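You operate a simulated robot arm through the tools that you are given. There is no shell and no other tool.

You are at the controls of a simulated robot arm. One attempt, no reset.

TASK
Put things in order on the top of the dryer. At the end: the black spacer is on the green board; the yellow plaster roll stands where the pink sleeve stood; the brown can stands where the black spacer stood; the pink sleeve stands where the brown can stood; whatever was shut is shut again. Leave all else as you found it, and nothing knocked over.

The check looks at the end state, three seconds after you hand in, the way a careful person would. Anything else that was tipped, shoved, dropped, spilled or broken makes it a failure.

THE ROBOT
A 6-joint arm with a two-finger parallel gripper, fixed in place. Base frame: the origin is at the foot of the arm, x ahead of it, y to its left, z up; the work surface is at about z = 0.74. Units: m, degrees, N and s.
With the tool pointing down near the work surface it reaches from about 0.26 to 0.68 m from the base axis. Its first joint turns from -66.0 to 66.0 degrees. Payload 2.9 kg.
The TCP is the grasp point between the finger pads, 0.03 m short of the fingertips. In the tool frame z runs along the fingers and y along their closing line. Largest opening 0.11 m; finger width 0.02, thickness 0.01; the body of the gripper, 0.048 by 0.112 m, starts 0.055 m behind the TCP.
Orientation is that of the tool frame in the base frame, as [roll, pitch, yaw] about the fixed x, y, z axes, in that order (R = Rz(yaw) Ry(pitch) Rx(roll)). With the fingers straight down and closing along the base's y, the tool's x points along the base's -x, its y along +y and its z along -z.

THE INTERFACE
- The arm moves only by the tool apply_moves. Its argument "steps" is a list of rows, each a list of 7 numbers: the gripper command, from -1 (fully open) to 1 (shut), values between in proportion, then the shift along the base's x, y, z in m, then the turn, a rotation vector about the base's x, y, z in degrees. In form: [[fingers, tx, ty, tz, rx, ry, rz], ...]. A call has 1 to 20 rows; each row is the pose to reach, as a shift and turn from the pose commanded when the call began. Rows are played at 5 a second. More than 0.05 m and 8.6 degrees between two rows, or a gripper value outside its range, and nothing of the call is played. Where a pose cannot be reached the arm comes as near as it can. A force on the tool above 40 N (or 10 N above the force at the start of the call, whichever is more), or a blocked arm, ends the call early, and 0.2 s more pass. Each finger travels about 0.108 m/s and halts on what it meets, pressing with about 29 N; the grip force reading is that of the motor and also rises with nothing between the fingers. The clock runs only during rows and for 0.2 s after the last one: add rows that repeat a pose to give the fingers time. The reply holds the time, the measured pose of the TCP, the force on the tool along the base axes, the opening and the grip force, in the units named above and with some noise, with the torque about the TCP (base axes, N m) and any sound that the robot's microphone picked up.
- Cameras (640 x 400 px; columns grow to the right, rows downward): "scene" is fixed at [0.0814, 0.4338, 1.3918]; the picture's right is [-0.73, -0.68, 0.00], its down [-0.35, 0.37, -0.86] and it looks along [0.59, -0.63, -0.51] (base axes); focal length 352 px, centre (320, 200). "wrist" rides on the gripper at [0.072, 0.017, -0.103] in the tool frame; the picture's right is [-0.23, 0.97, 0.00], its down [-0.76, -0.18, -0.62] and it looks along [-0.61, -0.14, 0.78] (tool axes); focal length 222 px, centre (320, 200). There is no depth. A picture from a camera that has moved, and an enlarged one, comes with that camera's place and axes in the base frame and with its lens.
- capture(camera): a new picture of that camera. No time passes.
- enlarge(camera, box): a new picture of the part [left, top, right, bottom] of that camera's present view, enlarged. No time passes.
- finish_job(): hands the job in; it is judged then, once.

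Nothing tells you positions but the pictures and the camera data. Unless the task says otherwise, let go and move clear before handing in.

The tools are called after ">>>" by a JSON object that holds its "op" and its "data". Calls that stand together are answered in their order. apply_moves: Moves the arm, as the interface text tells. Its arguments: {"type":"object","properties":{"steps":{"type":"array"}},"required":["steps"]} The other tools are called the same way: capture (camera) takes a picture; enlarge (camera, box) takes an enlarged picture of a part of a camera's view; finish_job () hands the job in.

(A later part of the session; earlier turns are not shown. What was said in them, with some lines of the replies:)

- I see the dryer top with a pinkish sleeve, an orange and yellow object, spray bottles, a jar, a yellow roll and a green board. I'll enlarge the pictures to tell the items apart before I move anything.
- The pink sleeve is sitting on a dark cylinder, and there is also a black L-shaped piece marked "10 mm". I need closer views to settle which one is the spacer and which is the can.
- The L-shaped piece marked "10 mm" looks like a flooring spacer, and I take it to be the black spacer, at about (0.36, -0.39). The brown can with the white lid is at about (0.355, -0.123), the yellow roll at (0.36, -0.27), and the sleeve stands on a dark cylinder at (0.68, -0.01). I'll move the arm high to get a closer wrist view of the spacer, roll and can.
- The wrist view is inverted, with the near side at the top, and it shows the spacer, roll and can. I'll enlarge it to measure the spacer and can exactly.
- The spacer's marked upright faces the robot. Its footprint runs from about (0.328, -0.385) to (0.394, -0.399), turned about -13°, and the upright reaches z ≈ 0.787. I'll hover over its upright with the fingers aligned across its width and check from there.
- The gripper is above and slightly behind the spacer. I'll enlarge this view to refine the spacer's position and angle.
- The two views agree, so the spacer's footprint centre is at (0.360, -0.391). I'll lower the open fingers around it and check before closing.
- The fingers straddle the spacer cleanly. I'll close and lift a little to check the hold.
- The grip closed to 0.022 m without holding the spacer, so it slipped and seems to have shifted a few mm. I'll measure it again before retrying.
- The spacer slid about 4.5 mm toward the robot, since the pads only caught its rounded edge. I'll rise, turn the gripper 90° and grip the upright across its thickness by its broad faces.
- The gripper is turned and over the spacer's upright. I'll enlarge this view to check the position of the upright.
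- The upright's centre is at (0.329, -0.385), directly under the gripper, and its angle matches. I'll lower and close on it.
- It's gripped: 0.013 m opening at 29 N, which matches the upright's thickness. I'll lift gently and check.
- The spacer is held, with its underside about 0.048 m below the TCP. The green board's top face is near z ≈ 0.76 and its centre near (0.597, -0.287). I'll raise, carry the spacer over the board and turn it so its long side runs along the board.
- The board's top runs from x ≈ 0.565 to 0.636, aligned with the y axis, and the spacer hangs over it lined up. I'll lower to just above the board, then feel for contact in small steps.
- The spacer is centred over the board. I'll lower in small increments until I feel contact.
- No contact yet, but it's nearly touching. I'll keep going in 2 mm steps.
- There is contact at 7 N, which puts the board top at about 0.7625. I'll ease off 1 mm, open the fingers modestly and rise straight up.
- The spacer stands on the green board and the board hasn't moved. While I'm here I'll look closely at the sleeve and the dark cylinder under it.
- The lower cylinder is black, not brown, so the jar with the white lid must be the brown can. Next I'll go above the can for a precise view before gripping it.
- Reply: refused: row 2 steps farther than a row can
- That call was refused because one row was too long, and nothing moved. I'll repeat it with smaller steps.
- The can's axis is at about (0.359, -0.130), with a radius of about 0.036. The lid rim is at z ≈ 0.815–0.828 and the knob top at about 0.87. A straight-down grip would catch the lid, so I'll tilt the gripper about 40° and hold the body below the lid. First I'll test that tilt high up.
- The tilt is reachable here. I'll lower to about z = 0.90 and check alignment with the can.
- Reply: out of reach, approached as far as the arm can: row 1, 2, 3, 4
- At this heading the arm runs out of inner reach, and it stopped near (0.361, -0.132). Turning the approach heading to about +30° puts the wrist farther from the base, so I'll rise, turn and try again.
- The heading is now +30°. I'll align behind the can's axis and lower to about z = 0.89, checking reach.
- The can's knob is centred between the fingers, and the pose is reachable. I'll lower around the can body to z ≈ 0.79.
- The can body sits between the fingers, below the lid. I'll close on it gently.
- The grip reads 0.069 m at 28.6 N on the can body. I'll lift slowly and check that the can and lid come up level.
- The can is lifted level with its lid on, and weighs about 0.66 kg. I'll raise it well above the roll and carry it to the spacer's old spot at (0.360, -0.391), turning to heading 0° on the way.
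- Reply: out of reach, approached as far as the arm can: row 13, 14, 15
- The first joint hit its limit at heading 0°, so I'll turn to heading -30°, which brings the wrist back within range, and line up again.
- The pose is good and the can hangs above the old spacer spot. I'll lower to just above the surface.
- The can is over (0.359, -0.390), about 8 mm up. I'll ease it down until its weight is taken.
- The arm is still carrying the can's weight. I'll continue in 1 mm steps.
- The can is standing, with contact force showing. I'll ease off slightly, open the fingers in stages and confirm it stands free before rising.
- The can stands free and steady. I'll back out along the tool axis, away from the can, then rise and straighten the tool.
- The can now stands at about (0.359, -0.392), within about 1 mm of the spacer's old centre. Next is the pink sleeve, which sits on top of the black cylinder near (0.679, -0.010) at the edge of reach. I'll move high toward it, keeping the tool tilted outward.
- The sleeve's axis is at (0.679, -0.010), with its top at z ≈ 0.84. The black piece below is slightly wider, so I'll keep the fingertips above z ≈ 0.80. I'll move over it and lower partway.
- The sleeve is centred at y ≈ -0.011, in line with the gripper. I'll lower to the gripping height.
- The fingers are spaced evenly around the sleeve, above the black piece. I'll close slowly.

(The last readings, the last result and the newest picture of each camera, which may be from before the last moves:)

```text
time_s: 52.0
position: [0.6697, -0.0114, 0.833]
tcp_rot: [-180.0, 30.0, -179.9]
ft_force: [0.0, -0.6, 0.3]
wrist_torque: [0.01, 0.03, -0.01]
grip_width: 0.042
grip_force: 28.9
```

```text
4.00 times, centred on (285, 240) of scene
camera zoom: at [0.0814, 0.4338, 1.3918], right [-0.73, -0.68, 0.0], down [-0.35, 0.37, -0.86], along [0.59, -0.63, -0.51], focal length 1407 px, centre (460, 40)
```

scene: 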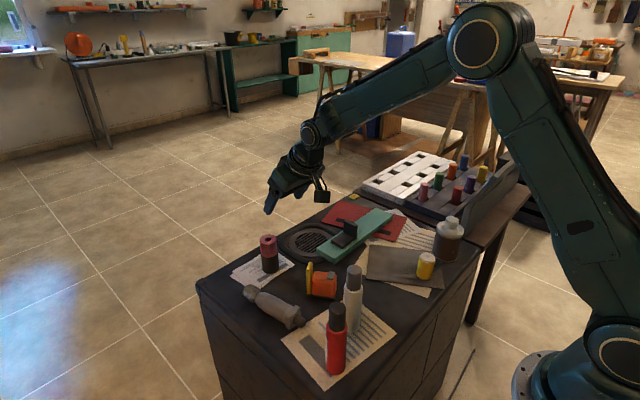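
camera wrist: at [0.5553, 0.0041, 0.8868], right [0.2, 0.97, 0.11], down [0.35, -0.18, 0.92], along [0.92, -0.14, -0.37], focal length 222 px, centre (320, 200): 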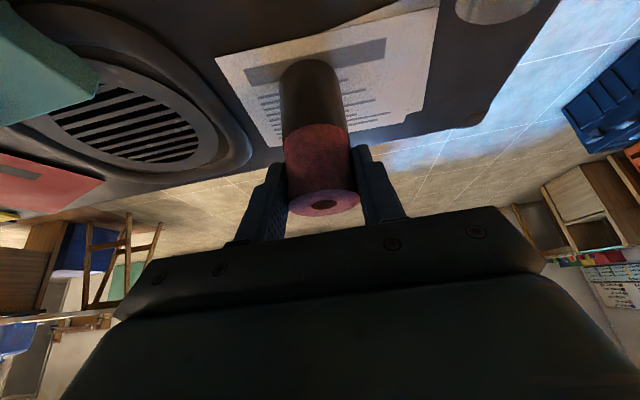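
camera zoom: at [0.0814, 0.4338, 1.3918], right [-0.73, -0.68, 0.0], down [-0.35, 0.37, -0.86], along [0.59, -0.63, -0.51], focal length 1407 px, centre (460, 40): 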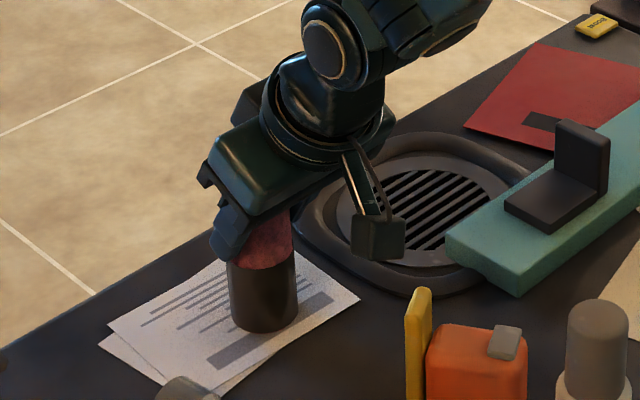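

The sleeve is gripped at 0.042 m. I'll lift a few millimetres to see whether the black piece stays behind.

>>> {"op": "apply_moves", "data": {"steps": [[0.6, 0, 0, 0.003, 0, 0, 0], [0.6, 0, 0, 0.008, 0, 0, 0], [0.6, 0, 0, 0.012, 0, 0, 0], [0.6, 0, 0, 0.012, 0, 0, 0]]}}

>>> {"op": "enlarge", "data": {"camera": "wrist", "box": [240, 40, 400, 220]}}

>>> {"op": "enlarge", "data": {"camera": "scene", "box": [225, 190, 345, 290]}}

```text
time_s: 53.0
position: [0.6699, -0.0104, 0.8466]
tcp_rot: [179.9, 30.0, -180.0]
ft_force: [-0.1, 0.4, -0.4]
wrist_torque: [0.03, 0.01, -0.04]
grip_width: 0.042
grip_force: 29.2
```

```text
2.22 times, centred on (320, 130) of wrist
camera zoom: at [0.5553, 0.0051, 0.8996], right [0.2, 0.97, 0.11], down [0.35, -0.18, 0.92], along [0.92, -0.14, -0.37], focal length 494 px, centre (320, 356)
```

zoom: 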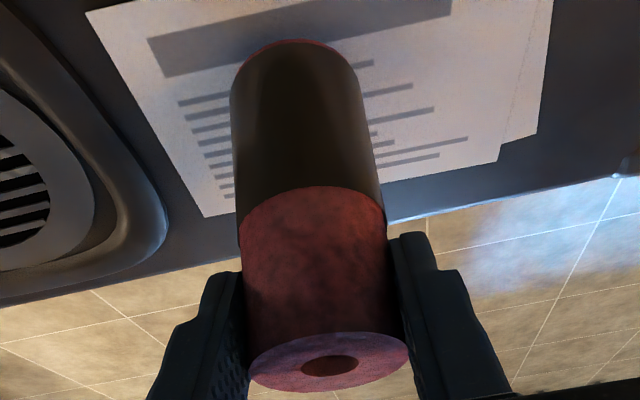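

```text
4.00 times, centred on (285, 240) of scene
camera zoom: at [0.0814, 0.4338, 1.3918], right [-0.73, -0.68, 0.0], down [-0.35, 0.37, -0.86], along [0.59, -0.63, -0.51], focal length 1407 px, centre (460, 40)
```

zoom: 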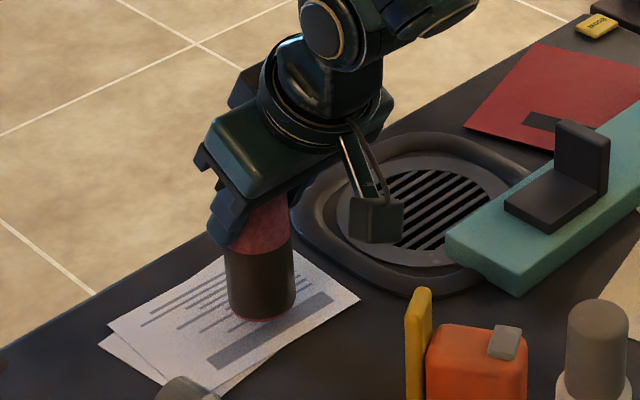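

The whole piece lifts together: the sleeve is one pink tube about 0.10 m tall with a dark band, and pink is visible at its base. So the roll's destination is the paper spot at (0.679, -0.010). I'll raise the sleeve high and carry it clear of the tall bottles to the can's old place at (0.359, -0.130).

>>> {"op": "apply_moves", "data": {"steps": [[0.6, 0, 0, 0.04, 0, 0, 0], [0.6, 0, 0, 0.08, 0, 0, 0], [0.6, 0, 0, 0.12, 0, 0, 0], [0.6, 0, 0, 0.15, 0, 0, 0], [0.6, -0.035, -0.0249, 0.15, 0, 0, 3], [0.6, -0.07, -0.0498, 0.15, 0, 0, 6], [0.6, -0.105, -0.0747, 0.15, 0, 0, 9], [0.6, -0.14, -0.0996, 0.15, 0, 0, 12], [0.6, -0.175, -0.1245, 0.15, 0, 0, 15], [0.6, -0.21, -0.149, 0.15, 0, 0, 18], [0.6, -0.246, -0.141, 0.15, 0, 0, 22], [0.6, -0.282, -0.132, 0.15, 0, 0, 26], [0.6, -0.3185, -0.1237, 0.15, 0, 0, 30], [0.6, -0.3185, -0.1237, 0.15, 0, 0, 30]]}}

>>> {"op": "capture", "data": {"camera": "wrist"}}

>>> {"op": "capture", "data": {"camera": "scene"}}

```text
time_s: 56.0
position: [0.3489, -0.1349, 0.9977]
tcp_rot: [180.0, 30.0, -149.9]
ft_force: [0.5, -0.1, -0.2]
wrist_torque: [0.03, 0.03, -0.01]
grip_width: 0.0418
grip_force: 28.8
```

```text
taken
camera wrist: at [0.2422, -0.1788, 1.0502], right [-0.32, 0.94, 0.11], down [0.39, 0.02, 0.92], along [0.86, 0.34, -0.37], focal length 222 px, centre (320, 200)
```

wrist: 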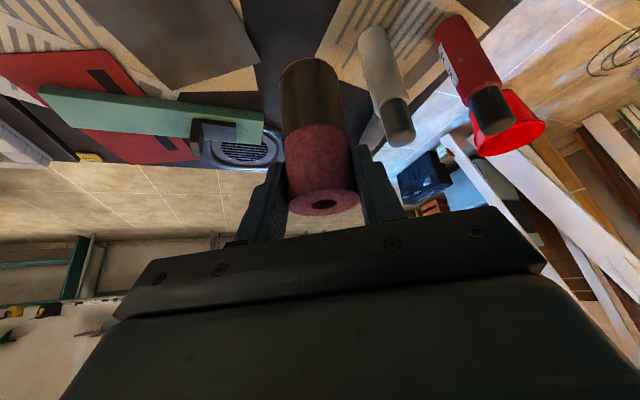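

```text
taken
```

scene: 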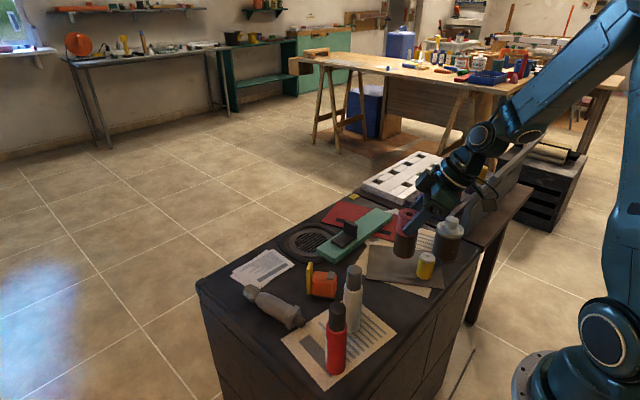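

The sleeve hangs upright above the can's old spot. I'll lower it to just above the surface.

>>> {"op": "apply_moves", "data": {"steps": [[0.6, 0, 0, -0.04, 0, 0, 0], [0.6, 0, 0, -0.08, 0, 0, 0], [0.6, 0, 0, -0.115, 0, 0, 0], [0.6, 0, 0, -0.14, 0, 0, 0], [0.6, 0, 0, -0.152, 0, 0, 0], [0.6, 0, 0, -0.152, 0, 0, 0]]}}

>>> {"op": "capture", "data": {"camera": "wrist"}}

>>> {"op": "enlarge", "data": {"camera": "scene", "box": [340, 220, 480, 330]}}

```text
time_s: 57.4
position: [0.3486, -0.1332, 0.8439]
tcp_rot: [179.9, 30.0, -149.9]
ft_force: [0.0, 0.1, 0.0]
wrist_torque: [0.0, 0.02, 0.0]
grip_width: 0.0418
grip_force: 29.1
```

```text
taken
camera wrist: at [0.242, -0.1771, 0.897], right [-0.32, 0.94, 0.11], down [0.39, 0.02, 0.92], along [0.86, 0.34, -0.37], focal length 222 px, centre (320, 200)
```

wrist: 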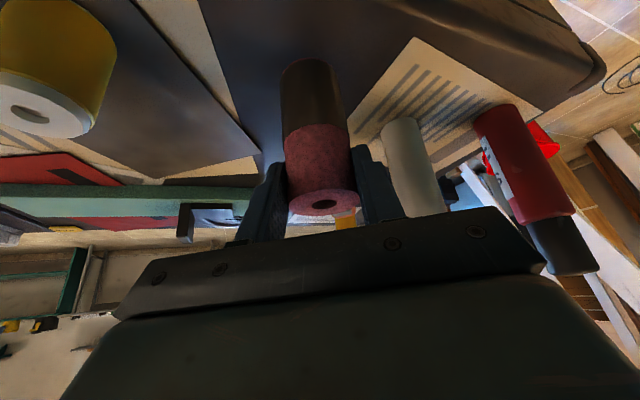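

```text
3.64 times, centred on (410, 275) of scene
camera zoom: at [0.0814, 0.4338, 1.3918], right [-0.73, -0.68, 0.0], down [-0.35, 0.37, -0.86], along [0.59, -0.63, -0.51], focal length 1279 px, centre (-7, -73)
```

zoom: 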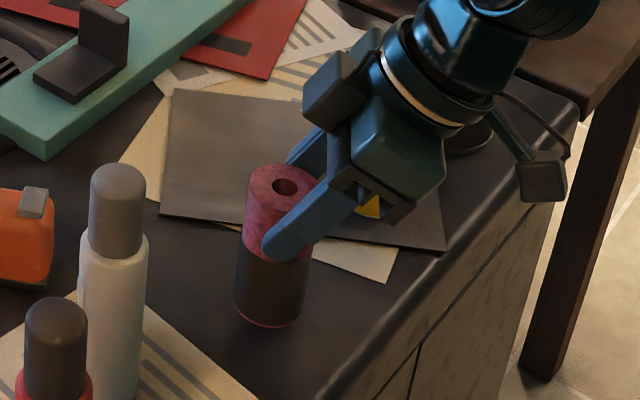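

The sleeve is over about (0.358, -0.128), which matches the can's old spot. I'll lower in small steps to contact.

>>> {"op": "apply_moves", "data": {"steps": [[0.6, 0.001, -0.001, -0.004, 0, 0, 0], [0.6, 0.001, -0.001, -0.008, 0, 0, 0], [0.6, 0.001, -0.001, -0.0095, 0, 0, 0], [0.6, 0.001, -0.001, -0.0095, 0, 0, 0]]}}

>>> {"op": "enlarge", "data": {"camera": "scene", "box": [370, 250, 440, 310]}}

```text
time_s: 58.4
position: [0.3507, -0.1343, 0.8349]
tcp_rot: [-179.8, 30.0, -150.1]
ft_force: [0.5, -1.1, -1.1]
wrist_torque: [-0.04, 0.02, 0.0]
grip_width: 0.0414
grip_force: 29.3
```

```text
6.67 times, centred on (405, 280) of scene
camera zoom: at [0.0814, 0.4338, 1.3918], right [-0.73, -0.68, 0.0], down [-0.35, 0.37, -0.86], along [0.59, -0.63, -0.51], focal length 2345 px, centre (-247, -333)
```

zoom: 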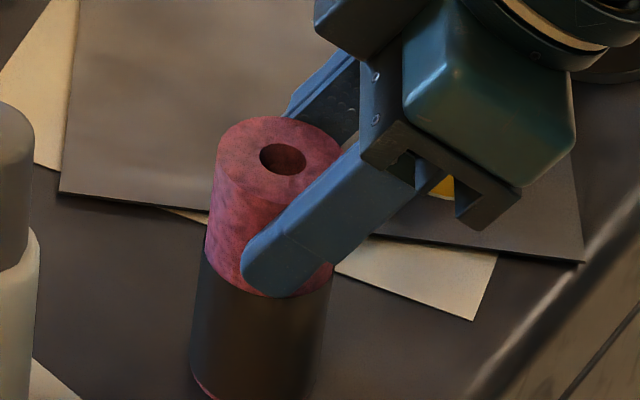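

There is no contact yet. I'll go down another 2 to 3 mm carefully.

>>> {"op": "apply_moves", "data": {"steps": [[0.6, 0, 0, -0.001, 0, 0, 0], [0.6, 0, 0, -0.002, 0, 0, 0], [0.6, 0, 0, -0.002, 0, 0, 0]]}}

>>> {"op": "enlarge", "data": {"camera": "scene", "box": [370, 260, 440, 325]}}

```text
time_s: 59.2
position: [0.3516, -0.1345, 0.834]
tcp_rot: [-180.0, 30.0, -150.0]
ft_force: [-4.9, -0.9, 9.4]
wrist_torque: [0.03, 0.22, -0.03]
grip_width: 0.0415
grip_force: 29.1
```

```text
6.15 times, centred on (405, 292) of scene
camera zoom: at [0.0811, 0.4339, 1.3918], right [-0.73, -0.68, 0.0], down [-0.35, 0.37, -0.86], along [0.59, -0.63, -0.51], focal length 2164 px, centre (-203, -369)
```

zoom: 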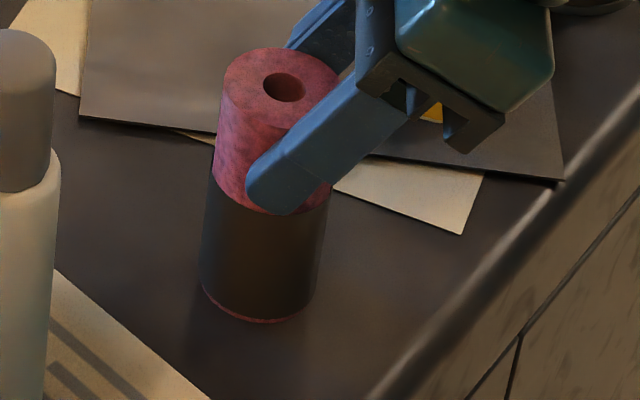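

There is contact and the sleeve is standing. I'll ease off slightly, open the fingers and check that it stands free.

>>> {"op": "apply_moves", "data": {"steps": [[0.5, 0, 0, 0.0006, 0, 0, 0], [0.2, 0, 0, 0.0008, 0, 0, 0], [0.0, 0, 0, 0.0008, 0, 0, 0], [-0.3, 0, 0, 0.0008, 0, 0, 0], [-0.45, 0, 0, 0.0008, 0, 0, 0], [-0.45, 0, 0, 0.0008, 0, 0, 0]]}}

>>> {"op": "capture", "data": {"camera": "wrist"}}

>>> {"op": "enlarge", "data": {"camera": "scene", "box": [370, 260, 440, 325]}}

```text
time_s: 60.6
position: [0.351, -0.1347, 0.835]
tcp_rot: [179.9, 29.9, -149.9]
ft_force: [-0.5, 0.2, 0.5]
wrist_torque: [-0.02, 0.01, 0.0]
grip_width: 0.0798
grip_force: 0.2
```

```text
taken
camera wrist: at [0.2439, -0.1785, 0.8874], right [-0.32, 0.94, 0.11], down [0.39, 0.02, 0.92], along [0.86, 0.34, -0.37], focal length 222 px, centre (320, 200)
```

wrist: 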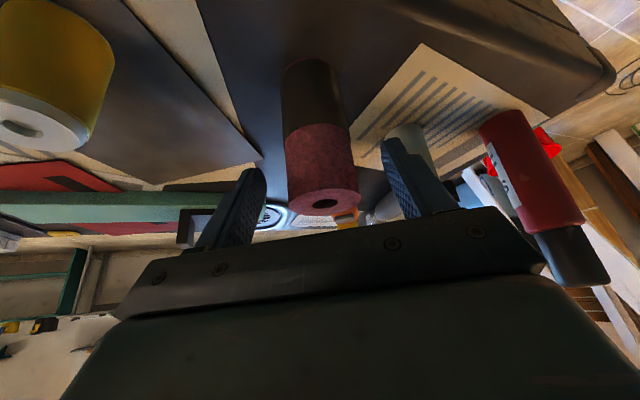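

```text
6.15 times, centred on (405, 292) of scene
camera zoom: at [0.0814, 0.4338, 1.3918], right [-0.73, -0.68, 0.0], down [-0.35, 0.37, -0.86], along [0.59, -0.63, -0.51], focal length 2164 px, centre (-203, -369)
```

zoom: 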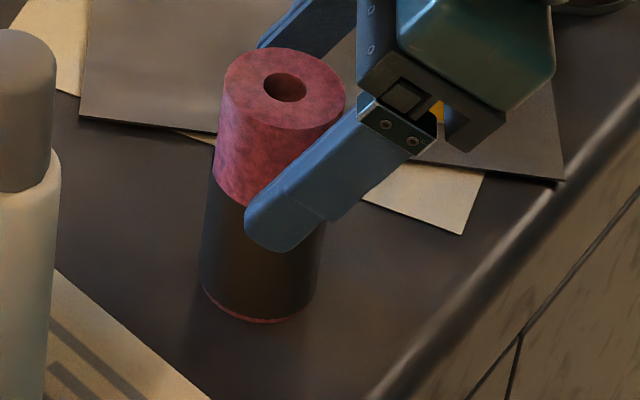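

The sleeve stands free at the can's old place. I'll rise straight up, then reorient toward the yellow roll at (0.3605, -0.271).

>>> {"op": "apply_moves", "data": {"steps": [[-0.45, 0, 0, 0.02, 0, 0, 0], [-0.45, 0, 0, 0.06, 0, 0, 0], [-0.45, 0, 0, 0.1, 0, 0, 0], [-0.45, 0, 0, 0.14, 0, 0, 0], [-0.45, 0.001, -0.03, 0.15, 0, 0, -6], [-0.45, 0.002, -0.06, 0.15, 0, 0, -12], [-0.45, 0.003, -0.09, 0.15, 0, 0, -18], [-0.45, 0.004, -0.12, 0.15, 0, 0, -24], [-0.45, 0.0044, -0.1365, 0.15, 0, 0, -30], [-0.45, 0.0044, -0.1365, 0.15, 0, 0, -30]]}}

>>> {"op": "apply_moves", "data": {"steps": [[-0.3, 0, 0, 0, 0, 5, 0], [-0.3, 0, 0, 0, 0, 10, 0], [-0.3, 0, 0, 0, 0, 10, 0]]}}

>>> {"op": "capture", "data": {"camera": "wrist"}}

>>> {"op": "capture", "data": {"camera": "scene"}}

```text
time_s: 62.8
position: [0.357, -0.2728, 0.9828]
tcp_rot: [-180.0, 30.0, 179.9]
ft_force: [-1.1, -0.8, -0.2]
wrist_torque: [-0.02, 0.02, 0.03]
grip_width: 0.0799
grip_force: 0.1
```

```text
time_s: 63.6
position: [0.3559, -0.2709, 0.9833]
tcp_rot: [180.0, 20.0, -179.9]
ft_force: [0.7, -0.2, 0.4]
wrist_torque: [0.0, -0.01, -0.01]
grip_width: 0.0715
grip_force: 0.1
```

```text
taken
camera wrist: at [0.2533, -0.2562, 1.056], right [0.21, 0.97, 0.08], down [0.5, -0.18, 0.85], along [0.84, -0.14, -0.53], focal length 222 px, centre (320, 200)
```

wrist: 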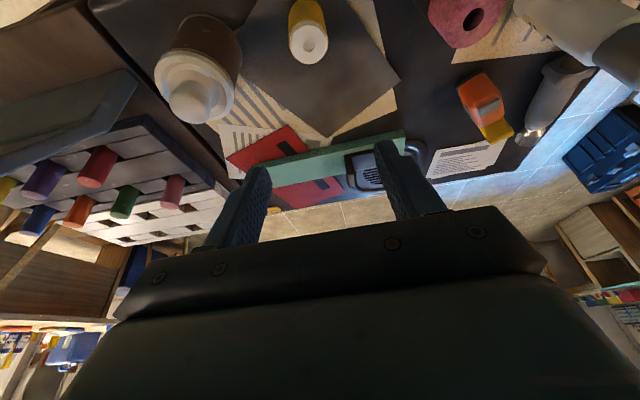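

```text
taken
```

scene: 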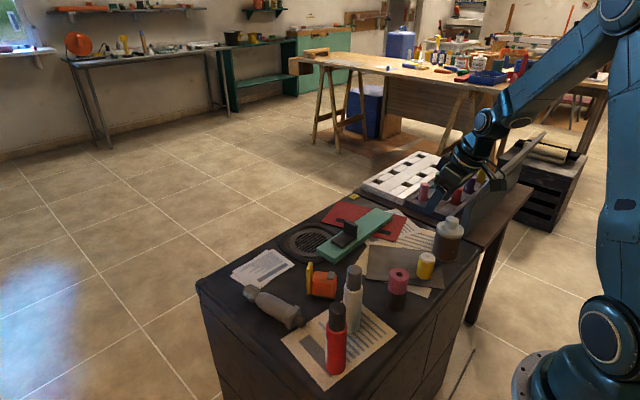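

The roll is straight below and in line. I'll lower to z ≈ 0.85 and check again.

>>> {"op": "apply_moves", "data": {"steps": [[-0.3, 0, 0, -0.04, 0, 0, 0], [-0.3, 0, 0, -0.08, 0, 0, 0], [-0.3, 0, 0, -0.115, 0, 0, 0], [-0.3, 0, 0, -0.135, 0, 0, 0], [-0.3, 0, 0, -0.135, 0, 0, 0]]}}

>>> {"op": "capture", "data": {"camera": "wrist"}}

>>> {"op": "enlarge", "data": {"camera": "scene", "box": [370, 190, 490, 310]}}

```text
time_s: 64.8
position: [0.357, -0.2703, 0.8496]
tcp_rot: [-179.9, 19.9, -180.0]
ft_force: [-0.1, 0.4, -0.8]
wrist_torque: [0.01, -0.02, 0.0]
grip_width: 0.0716
grip_force: 0.0
```

```text
taken
camera wrist: at [0.2535, -0.2559, 0.9219], right [0.21, 0.97, 0.08], down [0.5, -0.18, 0.85], along [0.84, -0.14, -0.53], focal length 222 px, centre (320, 200)
```

wrist: 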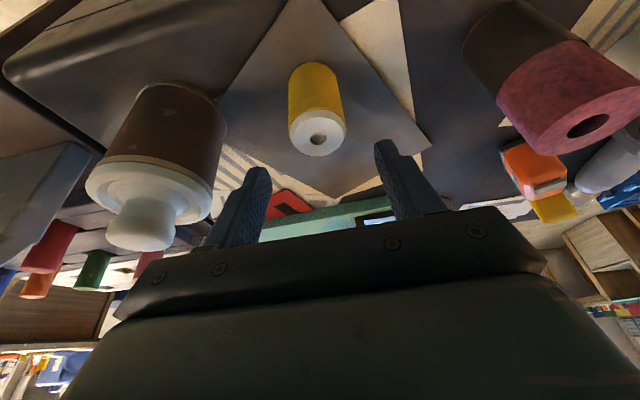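

```text
3.33 times, centred on (430, 250) of scene
camera zoom: at [0.0814, 0.4338, 1.3918], right [-0.73, -0.68, 0.0], down [-0.35, 0.37, -0.86], along [0.59, -0.63, -0.51], focal length 1172 px, centre (-47, 33)
```

zoom: 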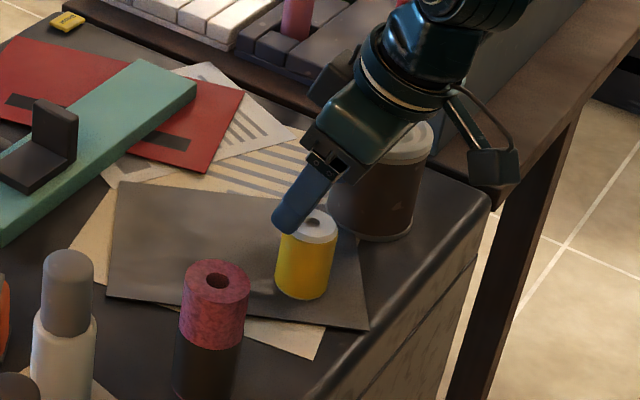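

It is aligned and clear of the can. I'll lower to the gripping height and close slowly.

>>> {"op": "apply_moves", "data": {"steps": [[-0.3, 0, 0, -0.025, 0, 0, 0], [-0.3, 0, 0, -0.05, 0, 0, 0], [-0.3, 0, 0, -0.064, 0, 0, 0], [-0.3, 0, 0, -0.064, 0, 0, 0]]}}

>>> {"op": "capture", "data": {"camera": "wrist"}}

>>> {"op": "enlarge", "data": {"camera": "scene", "box": [370, 210, 490, 310]}}

```text
time_s: 65.8
position: [0.3568, -0.2723, 0.7857]
tcp_rot: [-180.0, 20.1, 179.9]
ft_force: [0.6, -0.8, -0.7]
wrist_torque: [0.01, 0.02, 0.0]
grip_width: 0.0717
grip_force: 0.1
```

```text
taken
camera wrist: at [0.253, -0.2558, 0.8581], right [0.21, 0.97, 0.08], down [0.5, -0.18, 0.85], along [0.84, -0.14, -0.53], focal length 222 px, centre (320, 200)
```

wrist: 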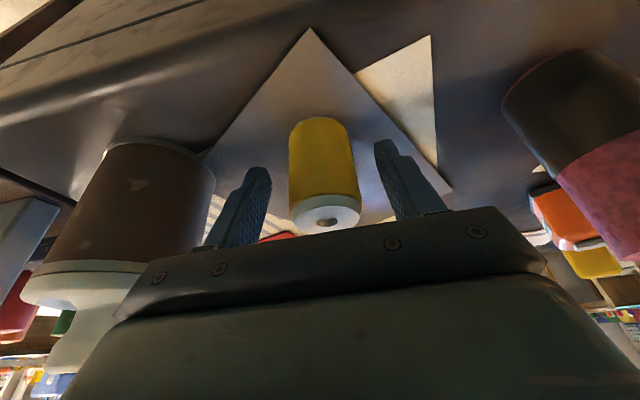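

```text
4.00 times, centred on (430, 260) of scene
camera zoom: at [0.0814, 0.4338, 1.3918], right [-0.73, -0.68, 0.0], down [-0.35, 0.37, -0.86], along [0.59, -0.63, -0.51], focal length 1407 px, centre (-120, -40)
```

zoom: 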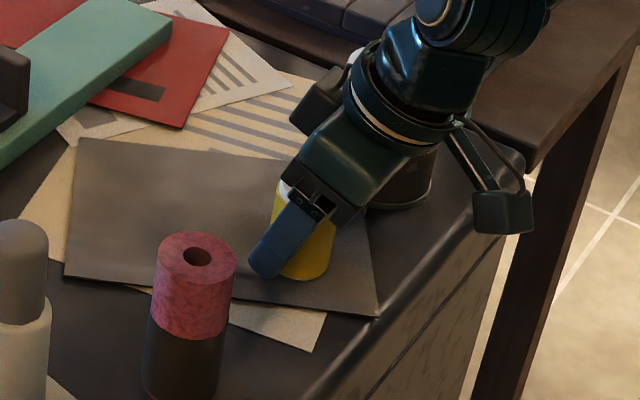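

The fingers straddle the roll evenly. Closing slowly.

>>> {"op": "apply_moves", "data": {"steps": [[-0.05, 0, 0, 0, 0, 0, 0], [0.1, 0, 0, 0, 0, 0, 0], [0.18, 0, 0, 0, 0, 0, 0], [0.22, 0, 0, 0, 0, 0, 0], [0.28, 0, 0, 0, 0, 0, 0], [0.4, 0, 0, 0, 0, 0, 0], [0.6, 0, 0, 0, 0, 0, 0], [0.6, 0, 0, 0, 0, 0, 0]]}}

>>> {"op": "apply_moves", "data": {"steps": [[0.6, 0, 0, 0.004, 0, 0, 0], [0.6, 0, 0, 0.01, 0, 0, 0], [0.6, 0, 0, 0.02, 0, 0, 0], [0.6, 0, 0, 0.02, 0, 0, 0]]}}

>>> {"op": "capture", "data": {"camera": "wrist"}}

>>> {"op": "enlarge", "data": {"camera": "scene", "box": [370, 210, 490, 310]}}

```text
time_s: 67.6
position: [0.3563, -0.2713, 0.7856]
tcp_rot: [-180.0, 19.9, -179.9]
ft_force: [-0.1, 0.2, -0.1]
wrist_torque: [0.04, -0.03, 0.01]
grip_width: 0.0392
grip_force: 29.1
```

```text
time_s: 68.6
position: [0.3556, -0.2712, 0.8061]
tcp_rot: [-180.0, 20.0, 180.0]
ft_force: [0.2, -1.1, -1.1]
wrist_torque: [0.03, 0.03, -0.02]
grip_width: 0.0393
grip_force: 29.4
```

```text
taken
camera wrist: at [0.253, -0.2557, 0.8785], right [0.21, 0.97, 0.08], down [0.5, -0.18, 0.85], along [0.84, -0.14, -0.53], focal length 222 px, centre (320, 200)
```

wrist: 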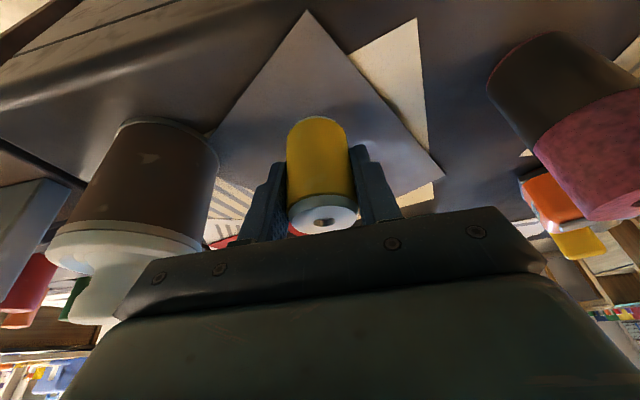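

```text
4.00 times, centred on (430, 260) of scene
camera zoom: at [0.0814, 0.4338, 1.3918], right [-0.73, -0.68, 0.0], down [-0.35, 0.37, -0.86], along [0.59, -0.63, -0.51], focal length 1407 px, centre (-120, -40)
```

zoom: 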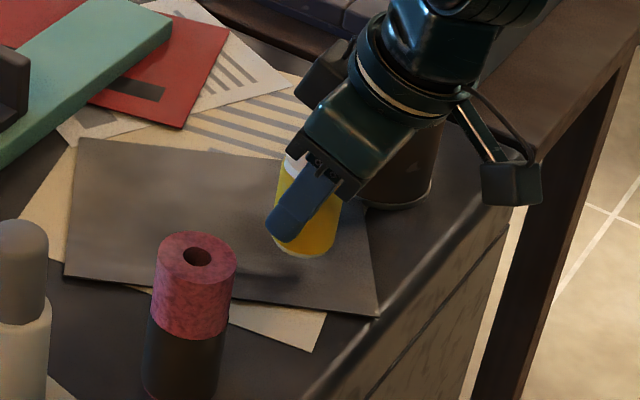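

The roll is held and lifted. I'll raise it high and carry it to the sleeve's old spot at (0.679, -0.010), turning the heading to +40° so the wrist camera stays clear of the orange and yellow object.

>>> {"op": "apply_moves", "data": {"steps": [[0.6, 0, 0, 0.04, 0, 0, 0], [0.6, 0, 0, 0.08, 0, 0, 0], [0.6, 0, 0, 0.12, 0, 0, 0], [0.6, 0, 0, 0.16, 0, 0, 0], [0.6, 0.032, 0.0258, 0.17, 0, 0, 4], [0.6, 0.064, 0.0517, 0.17, 0, 0, 8], [0.6, 0.096, 0.0775, 0.17, 0, 0, 12], [0.6, 0.128, 0.1034, 0.17, 0, 0, 16], [0.6, 0.16, 0.1292, 0.17, 0, 0, 20], [0.6, 0.192, 0.155, 0.17, 0, 0, 24], [0.6, 0.224, 0.1809, 0.17, 0, 0, 28], [0.6, 0.256, 0.2067, 0.165, 0, 0, 32], [0.6, 0.288, 0.2326, 0.155, 0, 0, 36], [0.6, 0.32, 0.2586, 0.14, 0, 0, 40], [0.6, 0.32, 0.2586, 0.14, 0, 0, 40]]}}

>>> {"op": "capture", "data": {"camera": "wrist"}}

>>> {"op": "capture", "data": {"camera": "scene"}}

```text
time_s: 71.8
position: [0.6768, -0.013, 0.9462]
tcp_rot: [-179.9, 19.9, -140.0]
ft_force: [0.0, -0.3, -0.8]
wrist_torque: [0.03, -0.02, 0.04]
grip_width: 0.0393
grip_force: 29.1
```

```text
taken
camera wrist: at [0.5863, -0.0668, 1.0179], right [-0.46, 0.88, 0.08], down [0.5, 0.19, 0.85], along [0.73, 0.43, -0.53], focal length 222 px, centre (320, 200)
```

wrist: 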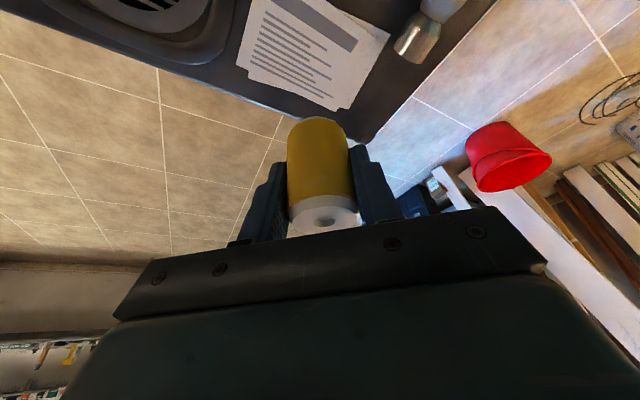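

```text
taken
```

scene: 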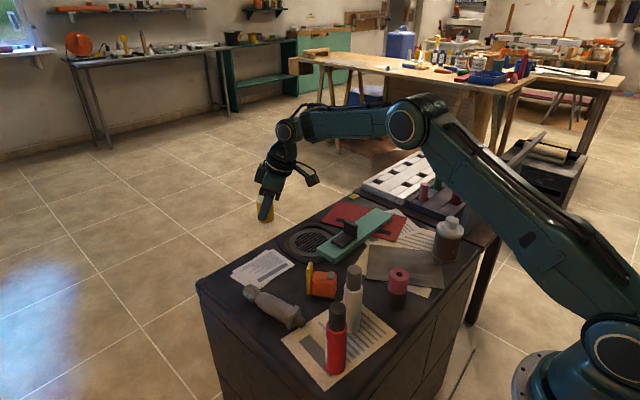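

Reach is fine here. I'll lower toward the papers in stages and check alignment.

>>> {"op": "apply_moves", "data": {"steps": [[0.6, 0, 0, -0.04, 0, 0, 0], [0.6, 0, 0, -0.08, 0, 0, 0], [0.6, 0, 0, -0.11, 0, 0, 0], [0.6, 0, 0, -0.13, 0, 0, 0], [0.6, 0, 0, -0.13, 0, 0, 0]]}}

>>> {"op": "capture", "data": {"camera": "wrist"}}

>>> {"op": "enlarge", "data": {"camera": "scene", "box": [210, 190, 370, 310]}}

```text
time_s: 73.0
position: [0.6751, -0.0122, 0.8148]
tcp_rot: [-180.0, 20.0, -140.0]
ft_force: [0.3, 0.6, -0.4]
wrist_torque: [0.02, 0.01, -0.01]
grip_width: 0.0392
grip_force: 29.2
```

```text
taken
camera wrist: at [0.5856, -0.0678, 0.8876], right [-0.46, 0.88, 0.08], down [0.5, 0.19, 0.85], along [0.73, 0.43, -0.53], focal length 222 px, centre (320, 200)
```

wrist: 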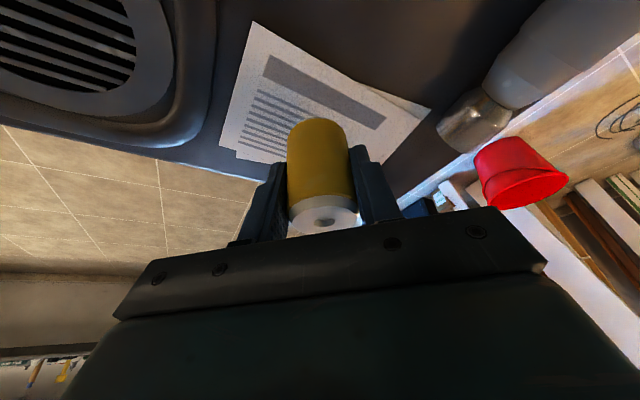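

```text
3.33 times, centred on (290, 250) of scene
camera zoom: at [0.0814, 0.4338, 1.3918], right [-0.73, -0.68, 0.0], down [-0.35, 0.37, -0.86], along [0.59, -0.63, -0.51], focal length 1172 px, centre (420, 33)
```

zoom: 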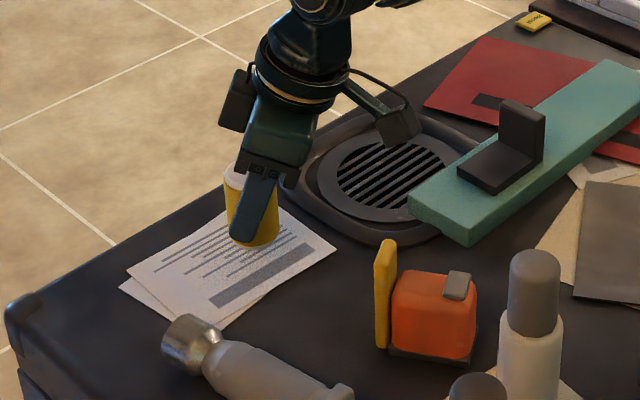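

The roll is over about (0.678, -0.009), which matches the sleeve's old position. I'll lower the rest of the way gradually.

>>> {"op": "apply_moves", "data": {"steps": [[0.6, 0, 0, -0.01, 0, 0, 0], [0.6, 0, 0, -0.018, 0, 0, 0], [0.6, 0, 0, -0.023, 0, 0, 0], [0.6, 0, 0, -0.023, 0, 0, 0]]}}

>>> {"op": "enlarge", "data": {"camera": "scene", "box": [230, 210, 330, 290]}}

```text
time_s: 74.0
position: [0.6767, -0.0142, 0.7917]
tcp_rot: [180.0, 19.9, -140.0]
ft_force: [-1.6, -0.1, -1.9]
wrist_torque: [0.02, 0.0, 0.01]
grip_width: 0.0393
grip_force: 28.6
```

```text
5.00 times, centred on (280, 250) of scene
camera zoom: at [0.0814, 0.4338, 1.3918], right [-0.73, -0.68, 0.0], down [-0.35, 0.37, -0.86], along [0.59, -0.63, -0.51], focal length 1758 px, centre (520, -50)
```

zoom: 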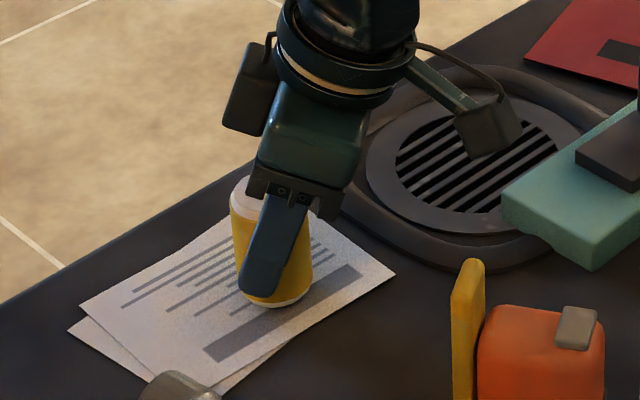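

>>> {"op": "apply_moves", "data": {"steps": [[0.6, 0, 0, -0.002, 0, 0, 0], [0.6, 0, 0, -0.003, 0, 0, 0], [0.6, 0, 0, -0.003, 0, 0, 0]]}}

```text
time_s: 74.8
position: [0.676, -0.0142, 0.7883]
tcp_rot: [180.0, 20.0, -140.0]
ft_force: [0.7, -0.1, -0.7]
wrist_torque: [0.0, 0.02, 0.02]
grip_width: 0.0391
grip_force: 28.9
```

The roll is held just above the papers with no contact yet. I'll continue in 1 mm steps.

>>> {"op": "apply_moves", "data": {"steps": [[0.6, 0, 0, -0.001, 0, 0, 0], [0.6, 0, 0, -0.002, 0, 0, 0], [0.6, 0, 0, -0.002, 0, 0, 0]]}}

>>> {"op": "enlarge", "data": {"camera": "scene", "box": [240, 220, 310, 280]}}

```text
time_s: 75.6
position: [0.6759, -0.0123, 0.7874]
tcp_rot: [-179.9, 20.0, -140.0]
ft_force: [-0.3, 0.7, -1.0]
wrist_torque: [0.02, -0.01, -0.01]
grip_width: 0.039
grip_force: 29.3
```

```text
6.67 times, centred on (275, 250) of scene
camera zoom: at [0.0814, 0.4338, 1.3918], right [-0.73, -0.68, 0.0], down [-0.35, 0.37, -0.86], along [0.59, -0.63, -0.51], focal length 2345 px, centre (620, -133)
```

zoom: 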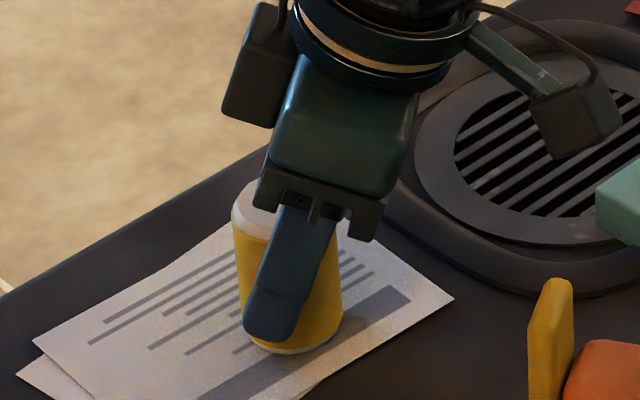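

>>> {"op": "apply_moves", "data": {"steps": [[0.6, 0, 0, -0.001, 0, 0, 0], [0.6, 0, 0, -0.002, 0, 0, 0], [0.6, 0, 0, -0.002, 0, 0, 0]]}}

```text
time_s: 76.4
position: [0.6767, -0.0133, 0.7865]
tcp_rot: [-179.8, 20.1, -140.0]
ft_force: [-4.1, 1.6, 10.9]
wrist_torque: [0.09, 0.14, 0.06]
grip_width: 0.039
grip_force: 28.8
```

The roll is touching the surface now. I'll ease off slightly and open the fingers in stages.

>>> {"op": "apply_moves", "data": {"steps": [[0.5, 0, 0, 0.0006, 0, 0, 0], [0.25, 0, 0, 0.0008, 0, 0, 0], [0.1, 0, 0, 0.0008, 0, 0, 0], [-0.1, 0, 0, 0.0008, 0, 0, 0], [-0.3, 0, 0, 0.0008, 0, 0, 0], [-0.3, 0, 0, 0.0008, 0, 0, 0]]}}

>>> {"op": "capture", "data": {"camera": "wrist"}}

>>> {"op": "enlarge", "data": {"camera": "scene", "box": [240, 220, 310, 280]}}

```text
time_s: 77.8
position: [0.6761, -0.0124, 0.7859]
tcp_rot: [180.0, 19.9, -140.1]
ft_force: [-0.6, -0.2, 0.0]
wrist_torque: [-0.03, -0.01, -0.04]
grip_width: 0.0717
grip_force: 0.0
```

```text
taken
camera wrist: at [0.5863, -0.0674, 0.8584], right [-0.46, 0.88, 0.08], down [0.5, 0.19, 0.85], along [0.73, 0.43, -0.53], focal length 222 px, centre (320, 200)
```

wrist: 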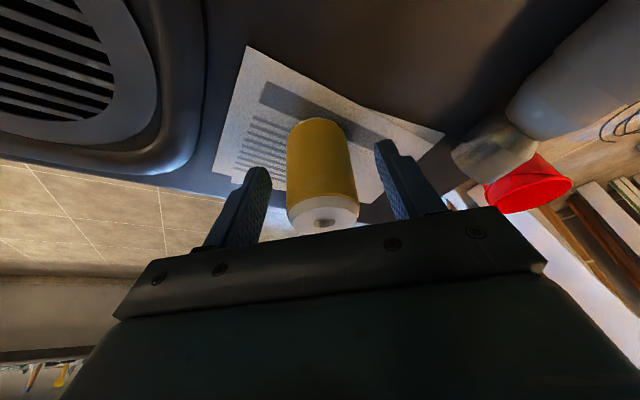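

```text
6.67 times, centred on (275, 250) of scene
camera zoom: at [0.0814, 0.4338, 1.3918], right [-0.73, -0.68, 0.0], down [-0.35, 0.37, -0.86], along [0.59, -0.63, -0.51], focal length 2345 px, centre (620, -133)
```

zoom: 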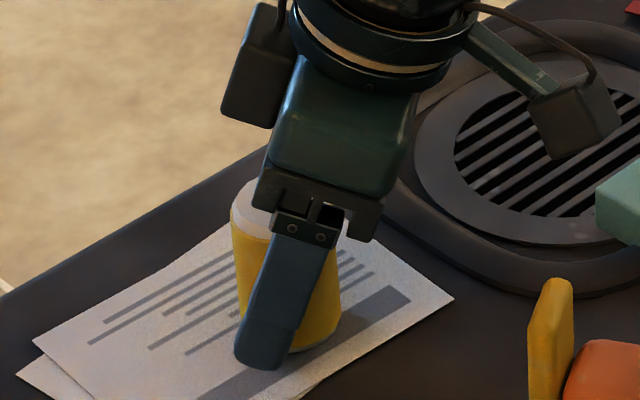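

The roll stands free on the papers. I'll rise straight up and move clear for a full check.

>>> {"op": "apply_moves", "data": {"steps": [[-0.3, 0, 0, 0.02, 0, 0, 0], [-0.3, 0, 0, 0.05, 0, 0, 0], [-0.3, 0, 0, 0.09, 0, 0, 0], [-0.3, 0, 0, 0.13, 0, 0, 0], [-0.3, 0, 0, 0.17, 0, 0, 0], [-0.3, -0.03, -0.02, 0.2, 0, 0, -5], [-0.3, -0.06, -0.04, 0.22, 0, 0, -12], [-0.3, -0.09, -0.06, 0.24, 0, 0, -19], [-0.3, -0.12, -0.08, 0.26, 0, 0, -26], [-0.3, -0.15, -0.08, 0.28, 0, 0, -33], [-0.3, -0.18, -0.08, 0.3, 0, 0, -40], [-0.3, -0.18, -0.08, 0.3, 0, 0, -40]]}}

>>> {"op": "capture", "data": {"camera": "scene"}}

>>> {"op": "capture", "data": {"camera": "wrist"}}

>>> {"op": "enlarge", "data": {"camera": "scene", "box": [220, 180, 360, 290]}}

>>> {"op": "enlarge", "data": {"camera": "scene", "box": [320, 190, 490, 320]}}

```text
time_s: 80.4
position: [0.4963, -0.0916, 1.0866]
tcp_rot: [-180.0, 20.0, 180.0]
ft_force: [0.2, 0.1, 0.4]
wrist_torque: [0.0, 0.01, 0.04]
grip_width: 0.0717
grip_force: 0.2
```

```text
taken
```

scene: 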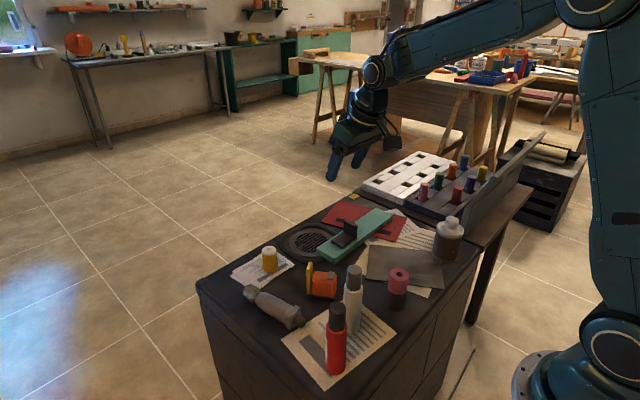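

```text
taken
camera wrist: at [0.3932, -0.0756, 1.1583], right [0.22, 0.97, 0.08], down [0.5, -0.18, 0.85], along [0.84, -0.14, -0.53], focal length 222 px, centre (320, 200)
```

wrist: 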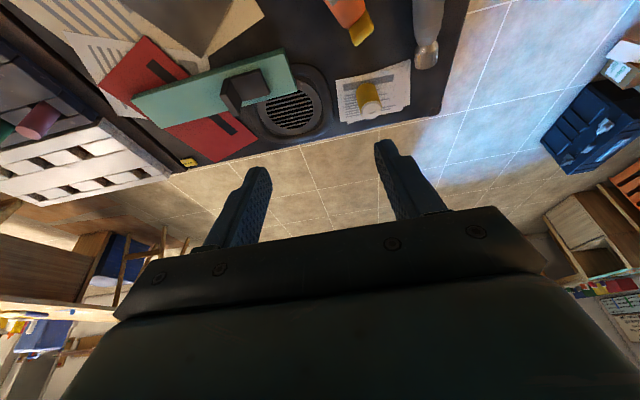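

```text
3.64 times, centred on (290, 235) of scene
camera zoom: at [0.0813, 0.4338, 1.3918], right [-0.73, -0.68, 0.0], down [-0.35, 0.37, -0.86], along [0.59, -0.63, -0.51], focal length 1279 px, centre (429, 73)
```

zoom: 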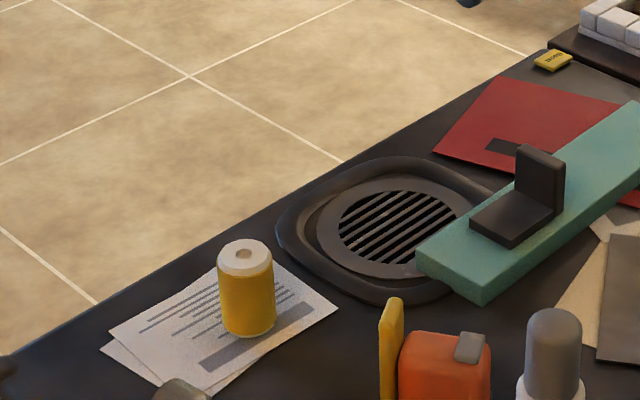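

```text
3.08 times, centred on (405, 255) of scene
camera zoom: at [0.0813, 0.4338, 1.3918], right [-0.73, -0.68, 0.0], down [-0.35, 0.37, -0.86], along [0.59, -0.63, -0.51], focal length 1082 px, centre (58, 31)
```

zoom: 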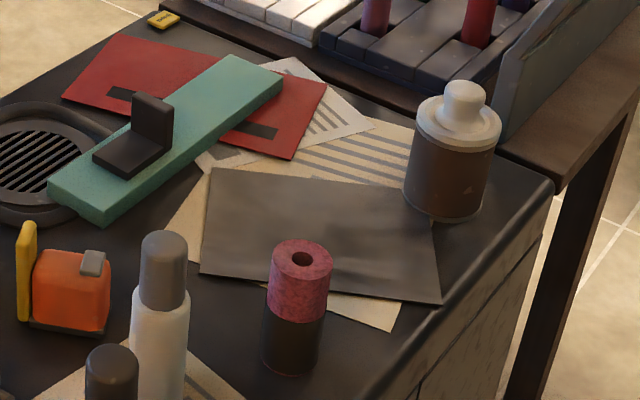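

Everything checks out in the pictures:
- **Spacer:** it stands on the green board.
- **Can:** it is at the spacer's old spot, with its lid on.
- **Sleeve:** it stands where the can was.
- **Roll:** it stands on the papers where the sleeve was.

Nothing else looks moved or tipped, and the arm is clear, so I'm handing in.

>>> {"op": "finish_job", "data": {}}

```text
The job is handed in.
```

I've handed the job in with all four items where you asked, judging by the last pictures I took. I haven't seen the result of the check.

- **Black spacer:** it's on the green board. I took this to be the L-shaped piece marked "10 mm".
- **Brown can:** it stands where the spacer stood, within a few millimetres, with its white lid still on. It is turned about its axis from how it was.
- **Pink sleeve:** it stands where the can stood. The dark part I first took for a separate cylinder turned out to be a band on the sleeve itself, so it all moved together.
- **Yellow plaster roll:** it stands on the papers where the sleeve stood.

My first grip on the spacer slipped and pushed it about 4.5 mm before I regripped it. I placed the can by the spacer's original position, so this didn't carry over.

I didn't open anything, nothing was knocked over, and I saw no change in the other items. The gripper was empty and clear of everything when I handed in.
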